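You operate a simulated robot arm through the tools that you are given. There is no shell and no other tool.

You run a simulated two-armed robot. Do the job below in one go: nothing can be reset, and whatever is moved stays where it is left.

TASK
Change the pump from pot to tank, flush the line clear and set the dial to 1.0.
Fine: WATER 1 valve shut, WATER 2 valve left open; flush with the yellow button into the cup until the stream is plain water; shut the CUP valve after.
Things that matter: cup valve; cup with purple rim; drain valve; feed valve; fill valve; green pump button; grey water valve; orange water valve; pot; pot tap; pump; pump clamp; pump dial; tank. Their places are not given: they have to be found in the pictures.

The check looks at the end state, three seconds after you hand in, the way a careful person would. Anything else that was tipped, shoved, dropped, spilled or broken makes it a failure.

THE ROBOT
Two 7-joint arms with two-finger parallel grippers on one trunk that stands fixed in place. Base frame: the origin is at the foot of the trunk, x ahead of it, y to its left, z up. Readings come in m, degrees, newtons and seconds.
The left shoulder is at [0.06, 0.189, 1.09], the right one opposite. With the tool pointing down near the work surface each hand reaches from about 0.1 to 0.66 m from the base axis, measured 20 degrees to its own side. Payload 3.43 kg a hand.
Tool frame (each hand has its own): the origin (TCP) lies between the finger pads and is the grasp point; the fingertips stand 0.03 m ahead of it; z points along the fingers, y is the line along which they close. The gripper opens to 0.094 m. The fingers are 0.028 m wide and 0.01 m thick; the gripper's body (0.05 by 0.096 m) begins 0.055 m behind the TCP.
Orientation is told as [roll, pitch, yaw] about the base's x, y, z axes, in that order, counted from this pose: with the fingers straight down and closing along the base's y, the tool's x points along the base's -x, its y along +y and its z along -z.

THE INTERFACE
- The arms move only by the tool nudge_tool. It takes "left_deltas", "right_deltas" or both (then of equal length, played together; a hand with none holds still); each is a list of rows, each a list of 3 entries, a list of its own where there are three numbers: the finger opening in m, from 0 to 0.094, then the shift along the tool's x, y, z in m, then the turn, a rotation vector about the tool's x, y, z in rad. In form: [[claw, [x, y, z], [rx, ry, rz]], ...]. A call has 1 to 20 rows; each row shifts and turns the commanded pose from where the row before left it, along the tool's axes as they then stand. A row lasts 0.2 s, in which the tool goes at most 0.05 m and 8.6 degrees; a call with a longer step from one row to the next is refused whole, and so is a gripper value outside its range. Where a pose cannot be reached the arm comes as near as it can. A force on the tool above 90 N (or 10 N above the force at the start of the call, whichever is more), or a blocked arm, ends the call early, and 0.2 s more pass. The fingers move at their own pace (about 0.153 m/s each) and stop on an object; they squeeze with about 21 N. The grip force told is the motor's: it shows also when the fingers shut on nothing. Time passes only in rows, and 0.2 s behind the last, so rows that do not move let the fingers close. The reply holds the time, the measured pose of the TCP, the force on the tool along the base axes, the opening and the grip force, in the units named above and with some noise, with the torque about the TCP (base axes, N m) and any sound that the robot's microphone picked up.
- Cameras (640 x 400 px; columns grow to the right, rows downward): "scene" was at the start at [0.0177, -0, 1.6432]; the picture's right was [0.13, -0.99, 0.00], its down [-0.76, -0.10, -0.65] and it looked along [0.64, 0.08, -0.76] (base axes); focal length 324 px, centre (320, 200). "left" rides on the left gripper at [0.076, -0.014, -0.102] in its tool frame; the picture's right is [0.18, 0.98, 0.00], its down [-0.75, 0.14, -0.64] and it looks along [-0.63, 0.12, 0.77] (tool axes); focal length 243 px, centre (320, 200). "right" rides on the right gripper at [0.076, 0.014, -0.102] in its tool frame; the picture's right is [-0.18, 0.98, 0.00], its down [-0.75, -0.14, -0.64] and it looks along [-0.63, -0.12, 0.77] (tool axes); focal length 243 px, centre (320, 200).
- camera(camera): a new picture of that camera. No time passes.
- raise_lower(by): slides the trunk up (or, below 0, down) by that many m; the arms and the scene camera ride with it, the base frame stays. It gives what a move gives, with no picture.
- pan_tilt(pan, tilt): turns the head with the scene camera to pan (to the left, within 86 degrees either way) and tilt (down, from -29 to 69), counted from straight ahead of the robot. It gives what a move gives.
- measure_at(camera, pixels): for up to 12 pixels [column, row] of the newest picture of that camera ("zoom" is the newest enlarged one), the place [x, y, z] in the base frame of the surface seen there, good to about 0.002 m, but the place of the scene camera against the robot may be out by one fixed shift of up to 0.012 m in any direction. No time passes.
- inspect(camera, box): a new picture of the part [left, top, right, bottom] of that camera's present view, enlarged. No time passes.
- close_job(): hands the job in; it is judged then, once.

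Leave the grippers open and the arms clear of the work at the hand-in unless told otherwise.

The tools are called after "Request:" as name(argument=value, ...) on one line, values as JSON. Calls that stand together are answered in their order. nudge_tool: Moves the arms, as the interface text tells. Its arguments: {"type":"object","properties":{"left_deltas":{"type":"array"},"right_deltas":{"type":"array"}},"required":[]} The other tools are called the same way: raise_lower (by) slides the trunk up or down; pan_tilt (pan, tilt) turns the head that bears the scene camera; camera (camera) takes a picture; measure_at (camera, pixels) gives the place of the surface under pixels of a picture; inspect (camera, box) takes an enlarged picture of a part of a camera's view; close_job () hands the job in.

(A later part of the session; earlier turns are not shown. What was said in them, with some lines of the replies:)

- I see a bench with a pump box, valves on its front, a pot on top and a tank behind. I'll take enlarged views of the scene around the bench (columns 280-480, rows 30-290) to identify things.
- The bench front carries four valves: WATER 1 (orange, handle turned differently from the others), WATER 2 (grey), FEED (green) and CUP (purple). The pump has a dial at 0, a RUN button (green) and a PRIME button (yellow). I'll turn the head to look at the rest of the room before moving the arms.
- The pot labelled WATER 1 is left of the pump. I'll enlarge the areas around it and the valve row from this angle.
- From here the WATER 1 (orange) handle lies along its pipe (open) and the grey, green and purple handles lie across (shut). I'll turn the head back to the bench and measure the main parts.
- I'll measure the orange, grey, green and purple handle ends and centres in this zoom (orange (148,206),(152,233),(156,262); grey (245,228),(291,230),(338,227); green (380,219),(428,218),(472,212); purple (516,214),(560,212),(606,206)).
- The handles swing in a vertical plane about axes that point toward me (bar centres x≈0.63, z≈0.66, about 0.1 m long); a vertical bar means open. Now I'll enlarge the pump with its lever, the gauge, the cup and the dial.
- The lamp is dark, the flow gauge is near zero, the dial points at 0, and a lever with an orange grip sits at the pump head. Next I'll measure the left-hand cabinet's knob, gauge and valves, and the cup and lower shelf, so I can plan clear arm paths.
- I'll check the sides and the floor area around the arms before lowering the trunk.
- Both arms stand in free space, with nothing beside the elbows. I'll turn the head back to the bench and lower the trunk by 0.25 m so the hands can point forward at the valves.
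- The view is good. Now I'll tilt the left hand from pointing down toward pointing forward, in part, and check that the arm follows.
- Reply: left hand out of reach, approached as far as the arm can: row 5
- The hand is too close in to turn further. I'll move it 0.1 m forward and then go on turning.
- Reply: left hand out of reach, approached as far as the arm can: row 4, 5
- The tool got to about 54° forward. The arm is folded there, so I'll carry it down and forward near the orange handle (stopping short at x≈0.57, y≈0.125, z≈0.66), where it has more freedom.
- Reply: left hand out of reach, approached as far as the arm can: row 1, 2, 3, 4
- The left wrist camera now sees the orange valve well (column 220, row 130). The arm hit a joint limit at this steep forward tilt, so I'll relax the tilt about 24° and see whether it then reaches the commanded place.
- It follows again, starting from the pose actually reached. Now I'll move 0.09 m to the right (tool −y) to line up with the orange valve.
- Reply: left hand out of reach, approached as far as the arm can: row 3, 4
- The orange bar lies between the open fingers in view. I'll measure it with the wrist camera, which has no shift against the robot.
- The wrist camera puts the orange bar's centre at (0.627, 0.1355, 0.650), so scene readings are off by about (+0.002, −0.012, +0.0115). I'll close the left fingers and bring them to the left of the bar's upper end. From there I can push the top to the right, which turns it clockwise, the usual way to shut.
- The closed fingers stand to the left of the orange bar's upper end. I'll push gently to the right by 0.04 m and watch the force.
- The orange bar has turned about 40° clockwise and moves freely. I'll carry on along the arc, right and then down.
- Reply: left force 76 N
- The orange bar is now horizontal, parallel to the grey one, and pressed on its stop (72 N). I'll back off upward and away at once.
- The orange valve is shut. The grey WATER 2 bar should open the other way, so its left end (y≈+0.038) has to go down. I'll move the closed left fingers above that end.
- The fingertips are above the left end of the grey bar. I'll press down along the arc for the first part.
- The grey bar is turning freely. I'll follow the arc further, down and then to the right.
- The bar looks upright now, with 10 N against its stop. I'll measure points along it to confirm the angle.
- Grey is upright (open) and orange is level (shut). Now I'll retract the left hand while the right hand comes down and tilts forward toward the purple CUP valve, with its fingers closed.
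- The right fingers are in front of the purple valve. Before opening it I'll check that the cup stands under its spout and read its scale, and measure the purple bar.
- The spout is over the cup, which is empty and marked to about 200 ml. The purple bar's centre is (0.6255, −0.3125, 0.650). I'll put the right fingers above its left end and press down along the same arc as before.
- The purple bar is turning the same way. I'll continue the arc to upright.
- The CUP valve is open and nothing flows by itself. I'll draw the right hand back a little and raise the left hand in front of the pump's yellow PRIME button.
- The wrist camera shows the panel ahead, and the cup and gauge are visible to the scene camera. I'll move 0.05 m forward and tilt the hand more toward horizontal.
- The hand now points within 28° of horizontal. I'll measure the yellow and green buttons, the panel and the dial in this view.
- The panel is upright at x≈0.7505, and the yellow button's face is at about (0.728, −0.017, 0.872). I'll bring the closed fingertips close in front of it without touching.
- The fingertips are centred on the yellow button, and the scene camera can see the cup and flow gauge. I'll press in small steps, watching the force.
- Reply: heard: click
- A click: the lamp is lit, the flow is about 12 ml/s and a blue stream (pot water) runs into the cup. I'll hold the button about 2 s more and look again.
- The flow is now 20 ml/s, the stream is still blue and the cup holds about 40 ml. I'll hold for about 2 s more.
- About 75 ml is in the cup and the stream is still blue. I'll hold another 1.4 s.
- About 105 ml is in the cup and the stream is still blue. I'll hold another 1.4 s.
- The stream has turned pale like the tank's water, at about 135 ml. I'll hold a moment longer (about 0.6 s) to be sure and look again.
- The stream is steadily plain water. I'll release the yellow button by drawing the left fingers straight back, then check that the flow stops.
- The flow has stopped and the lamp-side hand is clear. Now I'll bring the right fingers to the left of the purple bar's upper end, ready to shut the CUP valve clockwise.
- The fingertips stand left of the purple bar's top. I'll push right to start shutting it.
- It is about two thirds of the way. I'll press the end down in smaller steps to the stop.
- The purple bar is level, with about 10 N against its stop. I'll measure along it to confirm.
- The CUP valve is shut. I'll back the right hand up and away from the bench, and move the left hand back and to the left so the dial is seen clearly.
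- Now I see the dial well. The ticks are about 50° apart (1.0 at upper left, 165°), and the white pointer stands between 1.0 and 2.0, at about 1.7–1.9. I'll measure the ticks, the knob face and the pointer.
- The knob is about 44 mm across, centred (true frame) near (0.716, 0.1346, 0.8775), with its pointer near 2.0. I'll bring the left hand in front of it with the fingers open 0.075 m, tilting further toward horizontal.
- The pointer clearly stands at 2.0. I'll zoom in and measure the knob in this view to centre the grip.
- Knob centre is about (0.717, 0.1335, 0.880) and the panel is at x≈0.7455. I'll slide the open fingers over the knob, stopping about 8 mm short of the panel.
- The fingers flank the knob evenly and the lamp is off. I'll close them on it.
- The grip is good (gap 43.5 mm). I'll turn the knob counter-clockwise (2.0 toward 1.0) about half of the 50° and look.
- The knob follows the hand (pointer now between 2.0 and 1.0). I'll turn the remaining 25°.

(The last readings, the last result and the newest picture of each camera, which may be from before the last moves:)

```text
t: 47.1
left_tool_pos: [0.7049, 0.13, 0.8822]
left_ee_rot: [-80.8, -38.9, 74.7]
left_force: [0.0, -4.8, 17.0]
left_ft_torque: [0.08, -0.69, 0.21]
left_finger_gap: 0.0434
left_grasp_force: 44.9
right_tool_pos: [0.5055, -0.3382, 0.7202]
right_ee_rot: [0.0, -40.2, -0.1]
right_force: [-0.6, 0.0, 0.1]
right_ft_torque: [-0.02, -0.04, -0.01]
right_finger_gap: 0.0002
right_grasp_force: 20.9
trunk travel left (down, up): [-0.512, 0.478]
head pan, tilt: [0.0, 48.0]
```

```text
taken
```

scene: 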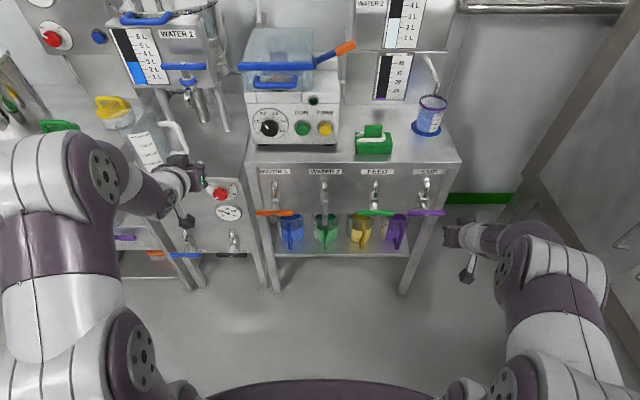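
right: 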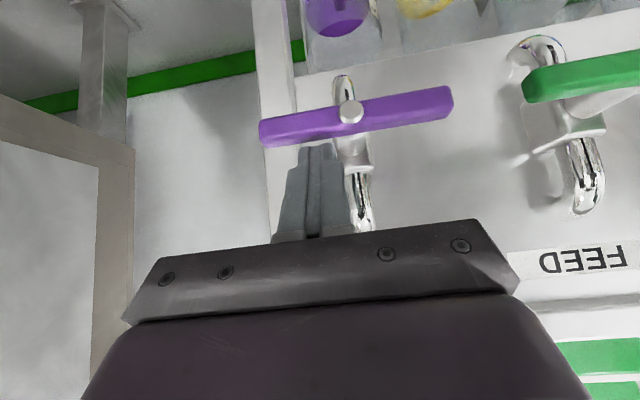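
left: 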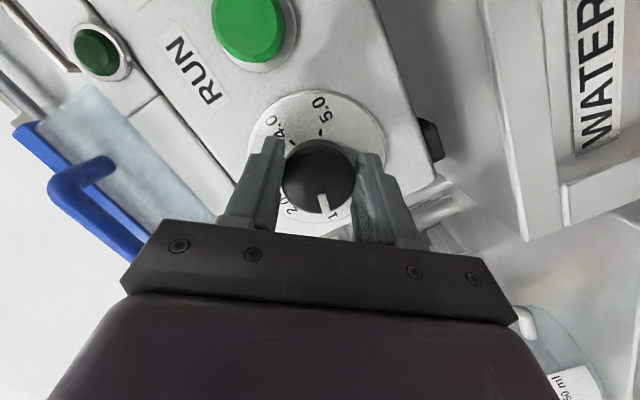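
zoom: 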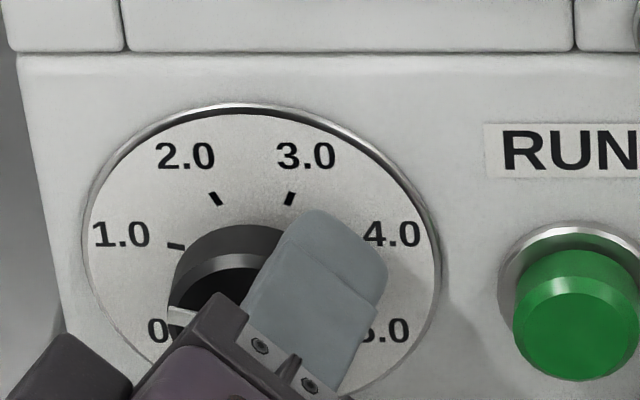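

The hand has turned 50° in all, and the wrist view shows the pointer at the 1.0 label. I'll open the fingers and draw straight back to check.

Request:
nudge_tool(left_deltas=[[0.05, [0, 0, 0], [0, 0, 0]], [0.075, [0, 0, 0], [0, 0, 0]], [0.075, [0, 0, 0], [0, 0, 0]], [0.075, [0.008, 0, -0.0392], [0, 0, 0]], [0.075, [0.008, 0, -0.0392], [0, 0, 0]]])

Request:
camera(camera="left")

Request:
inspect(camera="scene", box=[244, 98, 308, 138])

```text
t: 48.3
left_tool_pos: [0.6243, 0.1315, 0.8788]
left_ee_rot: [-80.3, -38.9, 74.3]
left_force: [0.3, -0.1, 0.1]
left_ft_torque: [-0.01, -0.01, -0.03]
left_finger_gap: 0.075
left_grasp_force: 0.0
right_tool_pos: [0.5067, -0.3389, 0.7193]
right_ee_rot: [0.0, -40.0, 0.0]
right_force: [0.2, 0.3, 0.1]
right_ft_torque: [-0.01, 0.01, 0.01]
right_finger_gap: 0.0001
right_grasp_force: 21.4
trunk travel left (down, up): [-0.512, 0.478]
head pan, tilt: [0.0, 48.0]
```

```text
taken
```

left: 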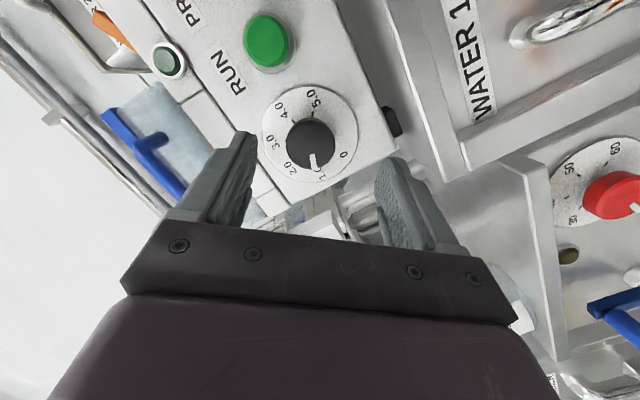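

```text
10.00 times, centred on (276, 118) of scene
```

zoom: 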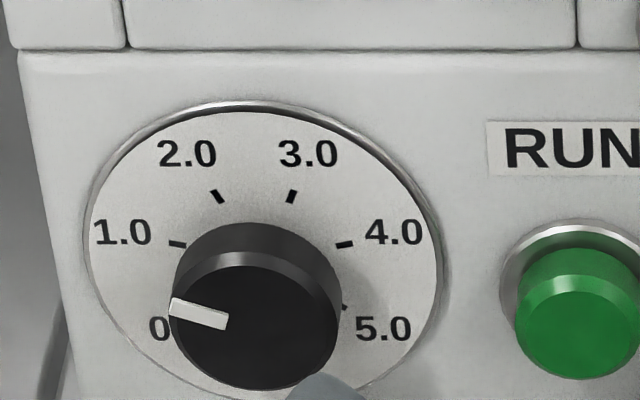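

The pointer now computes to about 164° against 165° for the 1.0 tick. I'll zoom in with the wrist camera for an independent check.

Request:
inspect(camera="left", box=[255, 80, 365, 190])

Request:
inspect(camera="scene", box=[256, 118, 284, 138])

```text
3.64 times, centred on (310, 135) of left
```

zoom: 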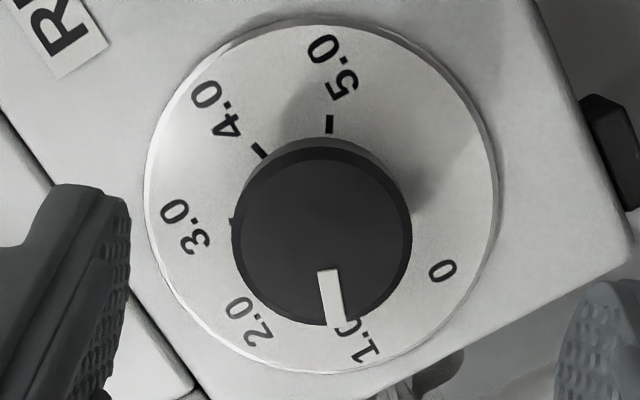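

```text
16.00 times, centred on (270, 128) of scene
```

zoom: 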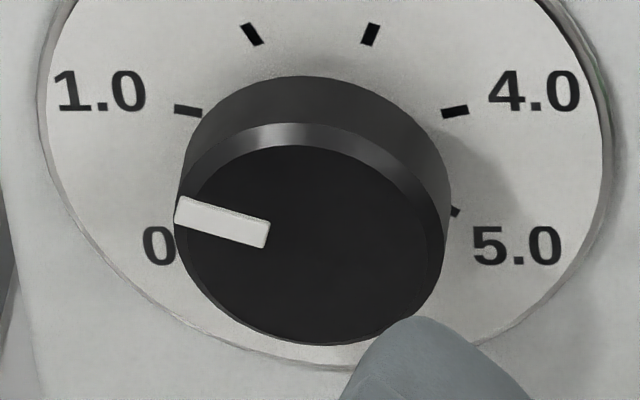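

From both views the pointer comes out near 162°, a dial value of about 1.06, slightly above 1.0 (165°). I'll grip the knob again, recentred a little, and turn a few degrees more.

Request:
nudge_tool(left_deltas=[[0.075, [-0.0087, -0.0019, 0.0394], [0, 0, 0]], [0.075, [-0.0087, -0.0019, 0.0394], [0, 0, 0]], [0.06, [0, 0, 0], [0, 0, 0]], [0.05, [0, 0, 0], [0, 0, 0]], [0.03, [0, 0, 0], [0, 0, 0]], [0.03, [0, 0, 0], [0, 0, 0]]])

Request:
inspect(camera="scene", box=[256, 118, 284, 138])

```text
t: 49.7
left_tool_pos: [0.7045, 0.128, 0.8826]
left_ee_rot: [-80.3, -38.9, 74.4]
left_force: [0.4, -0.3, 0.6]
left_ft_torque: [0.0, 0.33, -0.09]
left_finger_gap: 0.0439
left_grasp_force: 44.8
right_tool_pos: [0.5062, -0.3365, 0.7203]
right_ee_rot: [0.0, -40.1, 0.0]
right_force: [0.3, 0.2, 0.2]
right_ft_torque: [-0.03, -0.01, 0.02]
right_finger_gap: 0.0001
right_grasp_force: 20.9
trunk travel left (down, up): [-0.512, 0.478]
head pan, tilt: [0.0, 48.0]
```

```text
16.00 times, centred on (270, 128) of scene
```

zoom: 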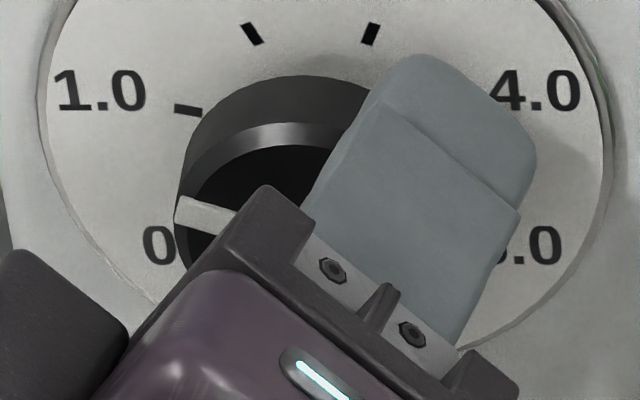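

Regripped with almost no side force. I'll turn 4.5° more counter-clockwise, release and draw back to check.

Request:
nudge_tool(left_deltas=[[0.03, [0, 0, 0], [0.0157, 0, -0.0769]], [0.03, [0, 0, 0], [0, 0, 0]], [0.03, [0, 0, 0], [0, 0, 0]]])

Request:
nudge_tool(left_deltas=[[0.05, [0, 0, 0], [0, 0, 0]], [0.075, [0, 0, 0], [0, 0, 0]], [0.075, [0, 0, 0], [0, 0, 0]], [0.075, [0.008, 0, -0.0392], [0, 0, 0]], [0.075, [0.008, 0, -0.0392], [0, 0, 0]]])

Request:
inspect(camera="scene", box=[256, 118, 284, 138])

Request:
inspect(camera="left", box=[255, 80, 365, 190])

```text
t: 50.5
left_tool_pos: [0.7044, 0.1281, 0.8817]
left_ee_rot: [-81.8, -34.5, 75.3]
left_force: [-2.1, -3.0, 2.7]
left_ft_torque: [0.03, 0.15, -0.08]
left_finger_gap: 0.0435
left_grasp_force: 44.9
right_tool_pos: [0.5067, -0.3378, 0.7204]
right_ee_rot: [0.0, -40.1, 0.0]
right_force: [-0.9, -1.0, 0.8]
right_ft_torque: [-0.02, -0.01, 0.0]
right_finger_gap: 0.0001
right_grasp_force: 20.9
trunk travel left (down, up): [-0.512, 0.478]
head pan, tilt: [0.0, 48.0]
```

```text
t: 51.7
left_tool_pos: [0.6233, 0.1279, 0.8796]
left_ee_rot: [-81.6, -34.4, 75.1]
left_force: [0.1, 0.2, -0.1]
left_ft_torque: [-0.01, -0.01, -0.01]
left_finger_gap: 0.075
left_grasp_force: 0.1
right_tool_pos: [0.5052, -0.3373, 0.7202]
right_ee_rot: [-0.1, -40.1, 0.0]
right_force: [-0.3, -0.7, -0.3]
right_ft_torque: [0.0, 0.02, -0.02]
right_finger_gap: 0.0
right_grasp_force: 21.3
trunk travel left (down, up): [-0.512, 0.478]
head pan, tilt: [0.0, 48.0]
```

```text
16.00 times, centred on (270, 128) of scene
```

zoom: 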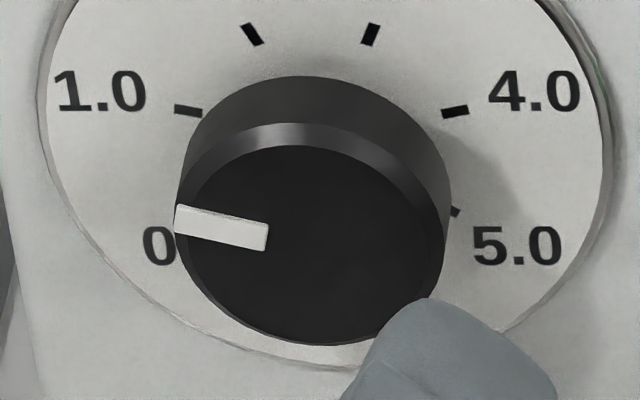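

```text
3.64 times, centred on (310, 135) of left
```

zoom: 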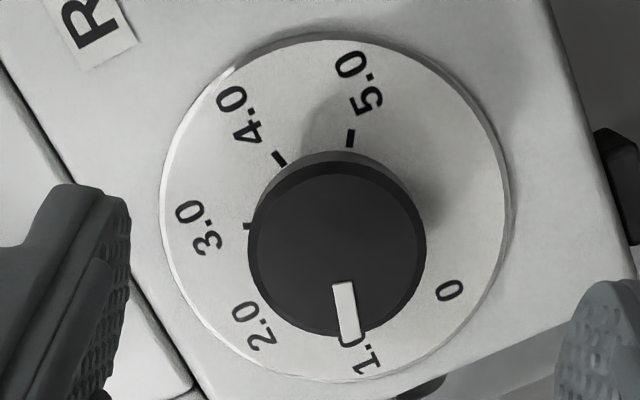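

The pointer now works out at 165°, exactly on 1.0. I'll draw both hands further back, open the grippers and check everything.

Request:
nudge_tool(left_deltas=[[0.094, [0.0065, 0, -0.032], [0, 0, 0]], [0.094, [0.0065, 0, -0.032], [0, 0, 0]], [0.094, [0.0065, 0, -0.032], [0, 0, 0]], [0.094, [0, 0, 0], [0, 0, 0]]], right_deltas=[[0.0, [0.0245, 0, -0.0205], [0, 0, 0]], [0.0, [0.0245, 0, -0.0205], [0, 0, 0]], [0.094, [0, 0, 0], [0, 0, 0]], [0.094, [0, 0, 0], [0, 0, 0]]])

Request:
camera(camera="scene")

Request:
inspect(camera="scene", box=[240, 60, 460, 200])

Request:
inspect(camera="scene", box=[240, 160, 460, 300])

```text
t: 52.7
left_tool_pos: [0.53, 0.129, 0.8805]
left_ee_rot: [-81.8, -34.5, 75.2]
left_force: [0.1, 0.1, 0.6]
left_ft_torque: [-0.02, 0.02, 0.0]
left_finger_gap: 0.0938
left_grasp_force: 0.1
right_tool_pos: [0.4415, -0.3389, 0.7182]
right_ee_rot: [0.0, -40.1, 0.0]
right_force: [-0.6, 0.5, 0.3]
right_ft_torque: [0.01, -0.03, 0.05]
right_finger_gap: 0.0941
right_grasp_force: 0.2
trunk travel left (down, up): [-0.512, 0.478]
head pan, tilt: [0.0, 48.0]
```

```text
taken
```

scene: 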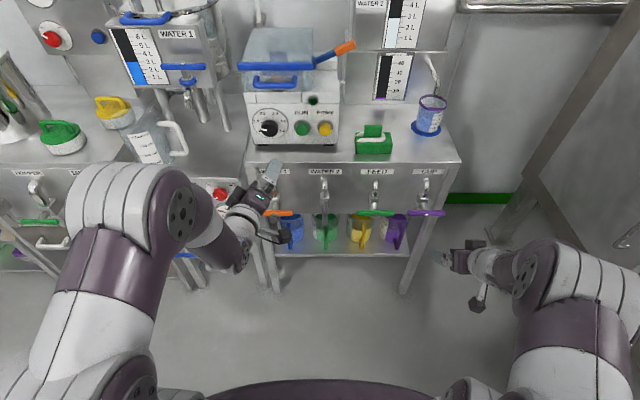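

```text
2.86 times, centred on (350, 130) of scene
```

zoom: 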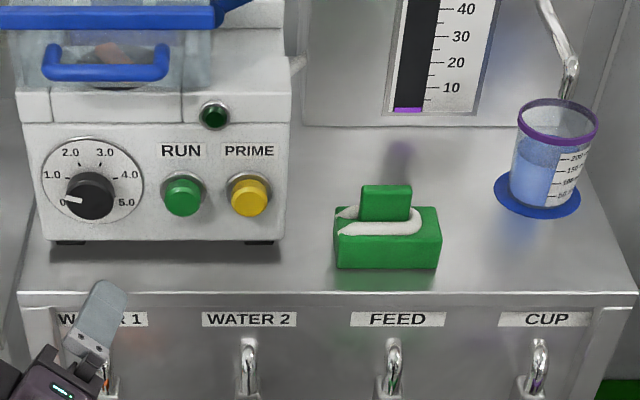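

```text
2.86 times, centred on (350, 230) of scene
```

zoom: 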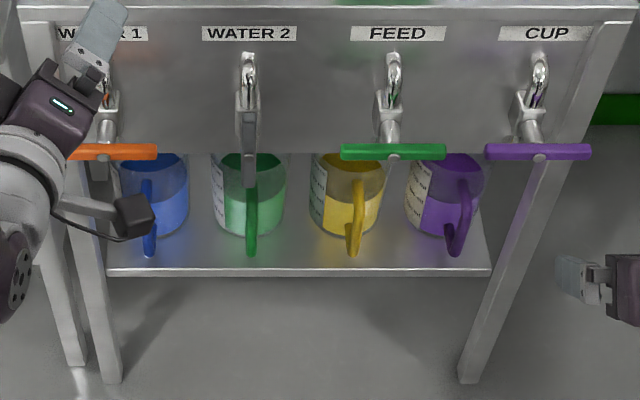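

Everything reads right: orange is level (shut), grey upright (open), FEED and CUP level (shut), the dial at 1.0, lamp off and flow zero. The cup stands on its mat at about 150 ml. I'll draw the left hand back a bit more before handing in.

Request:
nudge_tool(left_deltas=[[0.094, [0.0065, 0, -0.032], [0, 0, 0]], [0.094, [0.0065, 0, -0.032], [0, 0, 0]], [0.094, [0, 0, 0], [0, 0, 0]]])

Request:
inspect(camera="scene", box=[160, 100, 480, 300])

```text
t: 53.5
left_tool_pos: [0.4636, 0.1317, 0.8814]
left_ee_rot: [-81.7, -34.6, 75.2]
left_force: [-0.4, -0.1, 0.4]
left_ft_torque: [-0.02, -0.02, 0.0]
left_finger_gap: 0.094
left_grasp_force: 0.0
right_tool_pos: [0.4425, -0.34, 0.7186]
right_ee_rot: [0.0, -40.1, 0.0]
right_force: [-0.3, 0.0, -0.3]
right_ft_torque: [0.0, -0.02, 0.02]
right_finger_gap: 0.0941
right_grasp_force: 0.0
trunk travel left (down, up): [-0.512, 0.478]
head pan, tilt: [0.0, 48.0]
```

```text
2.00 times, centred on (320, 200) of scene
```

zoom: 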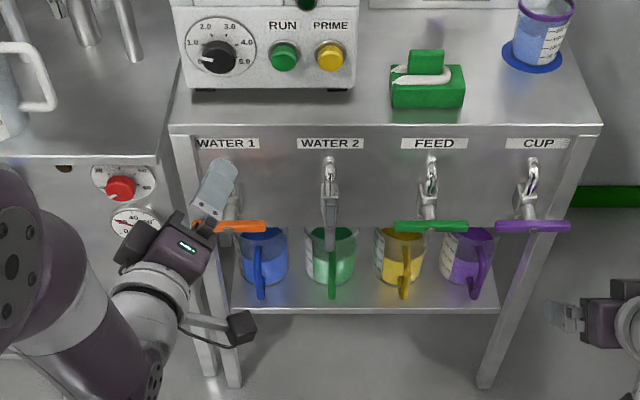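

Both hands are open and well in front of the bench, and every setting is as asked. Handing in.

Request:
close_job()

```text
The job is handed in.
```

The pump now draws from the tank, the line is flushed to plain water and the dial is at 1.0. The job is handed in; I don't have the check's result.

- **Water valves:** WATER 1 (orange) is shut and WATER 2 (grey) is open. I measured both handles to confirm.
- **Flush:** I opened the CUP valve and held the yellow button for about 7 seconds. The stream ran blue, then turned to plain water. I held it about another second, let go, and the flow stopped. The cup holds roughly 150 ml and nothing spilled.
- **CUP valve:** it is shut again, and its handle measured level.
- **Dial:** it stood at 2.0 at the start. The pointer now lines up with the 1.0 mark.
- **Left as found:** the FEED valve is still shut and the pump is off. I did not touch the pump clamp, the pot tap, or the drain and fill valves.

Both grippers are open and clear of the bench. The trunk is 0.25 m lower than at the start.
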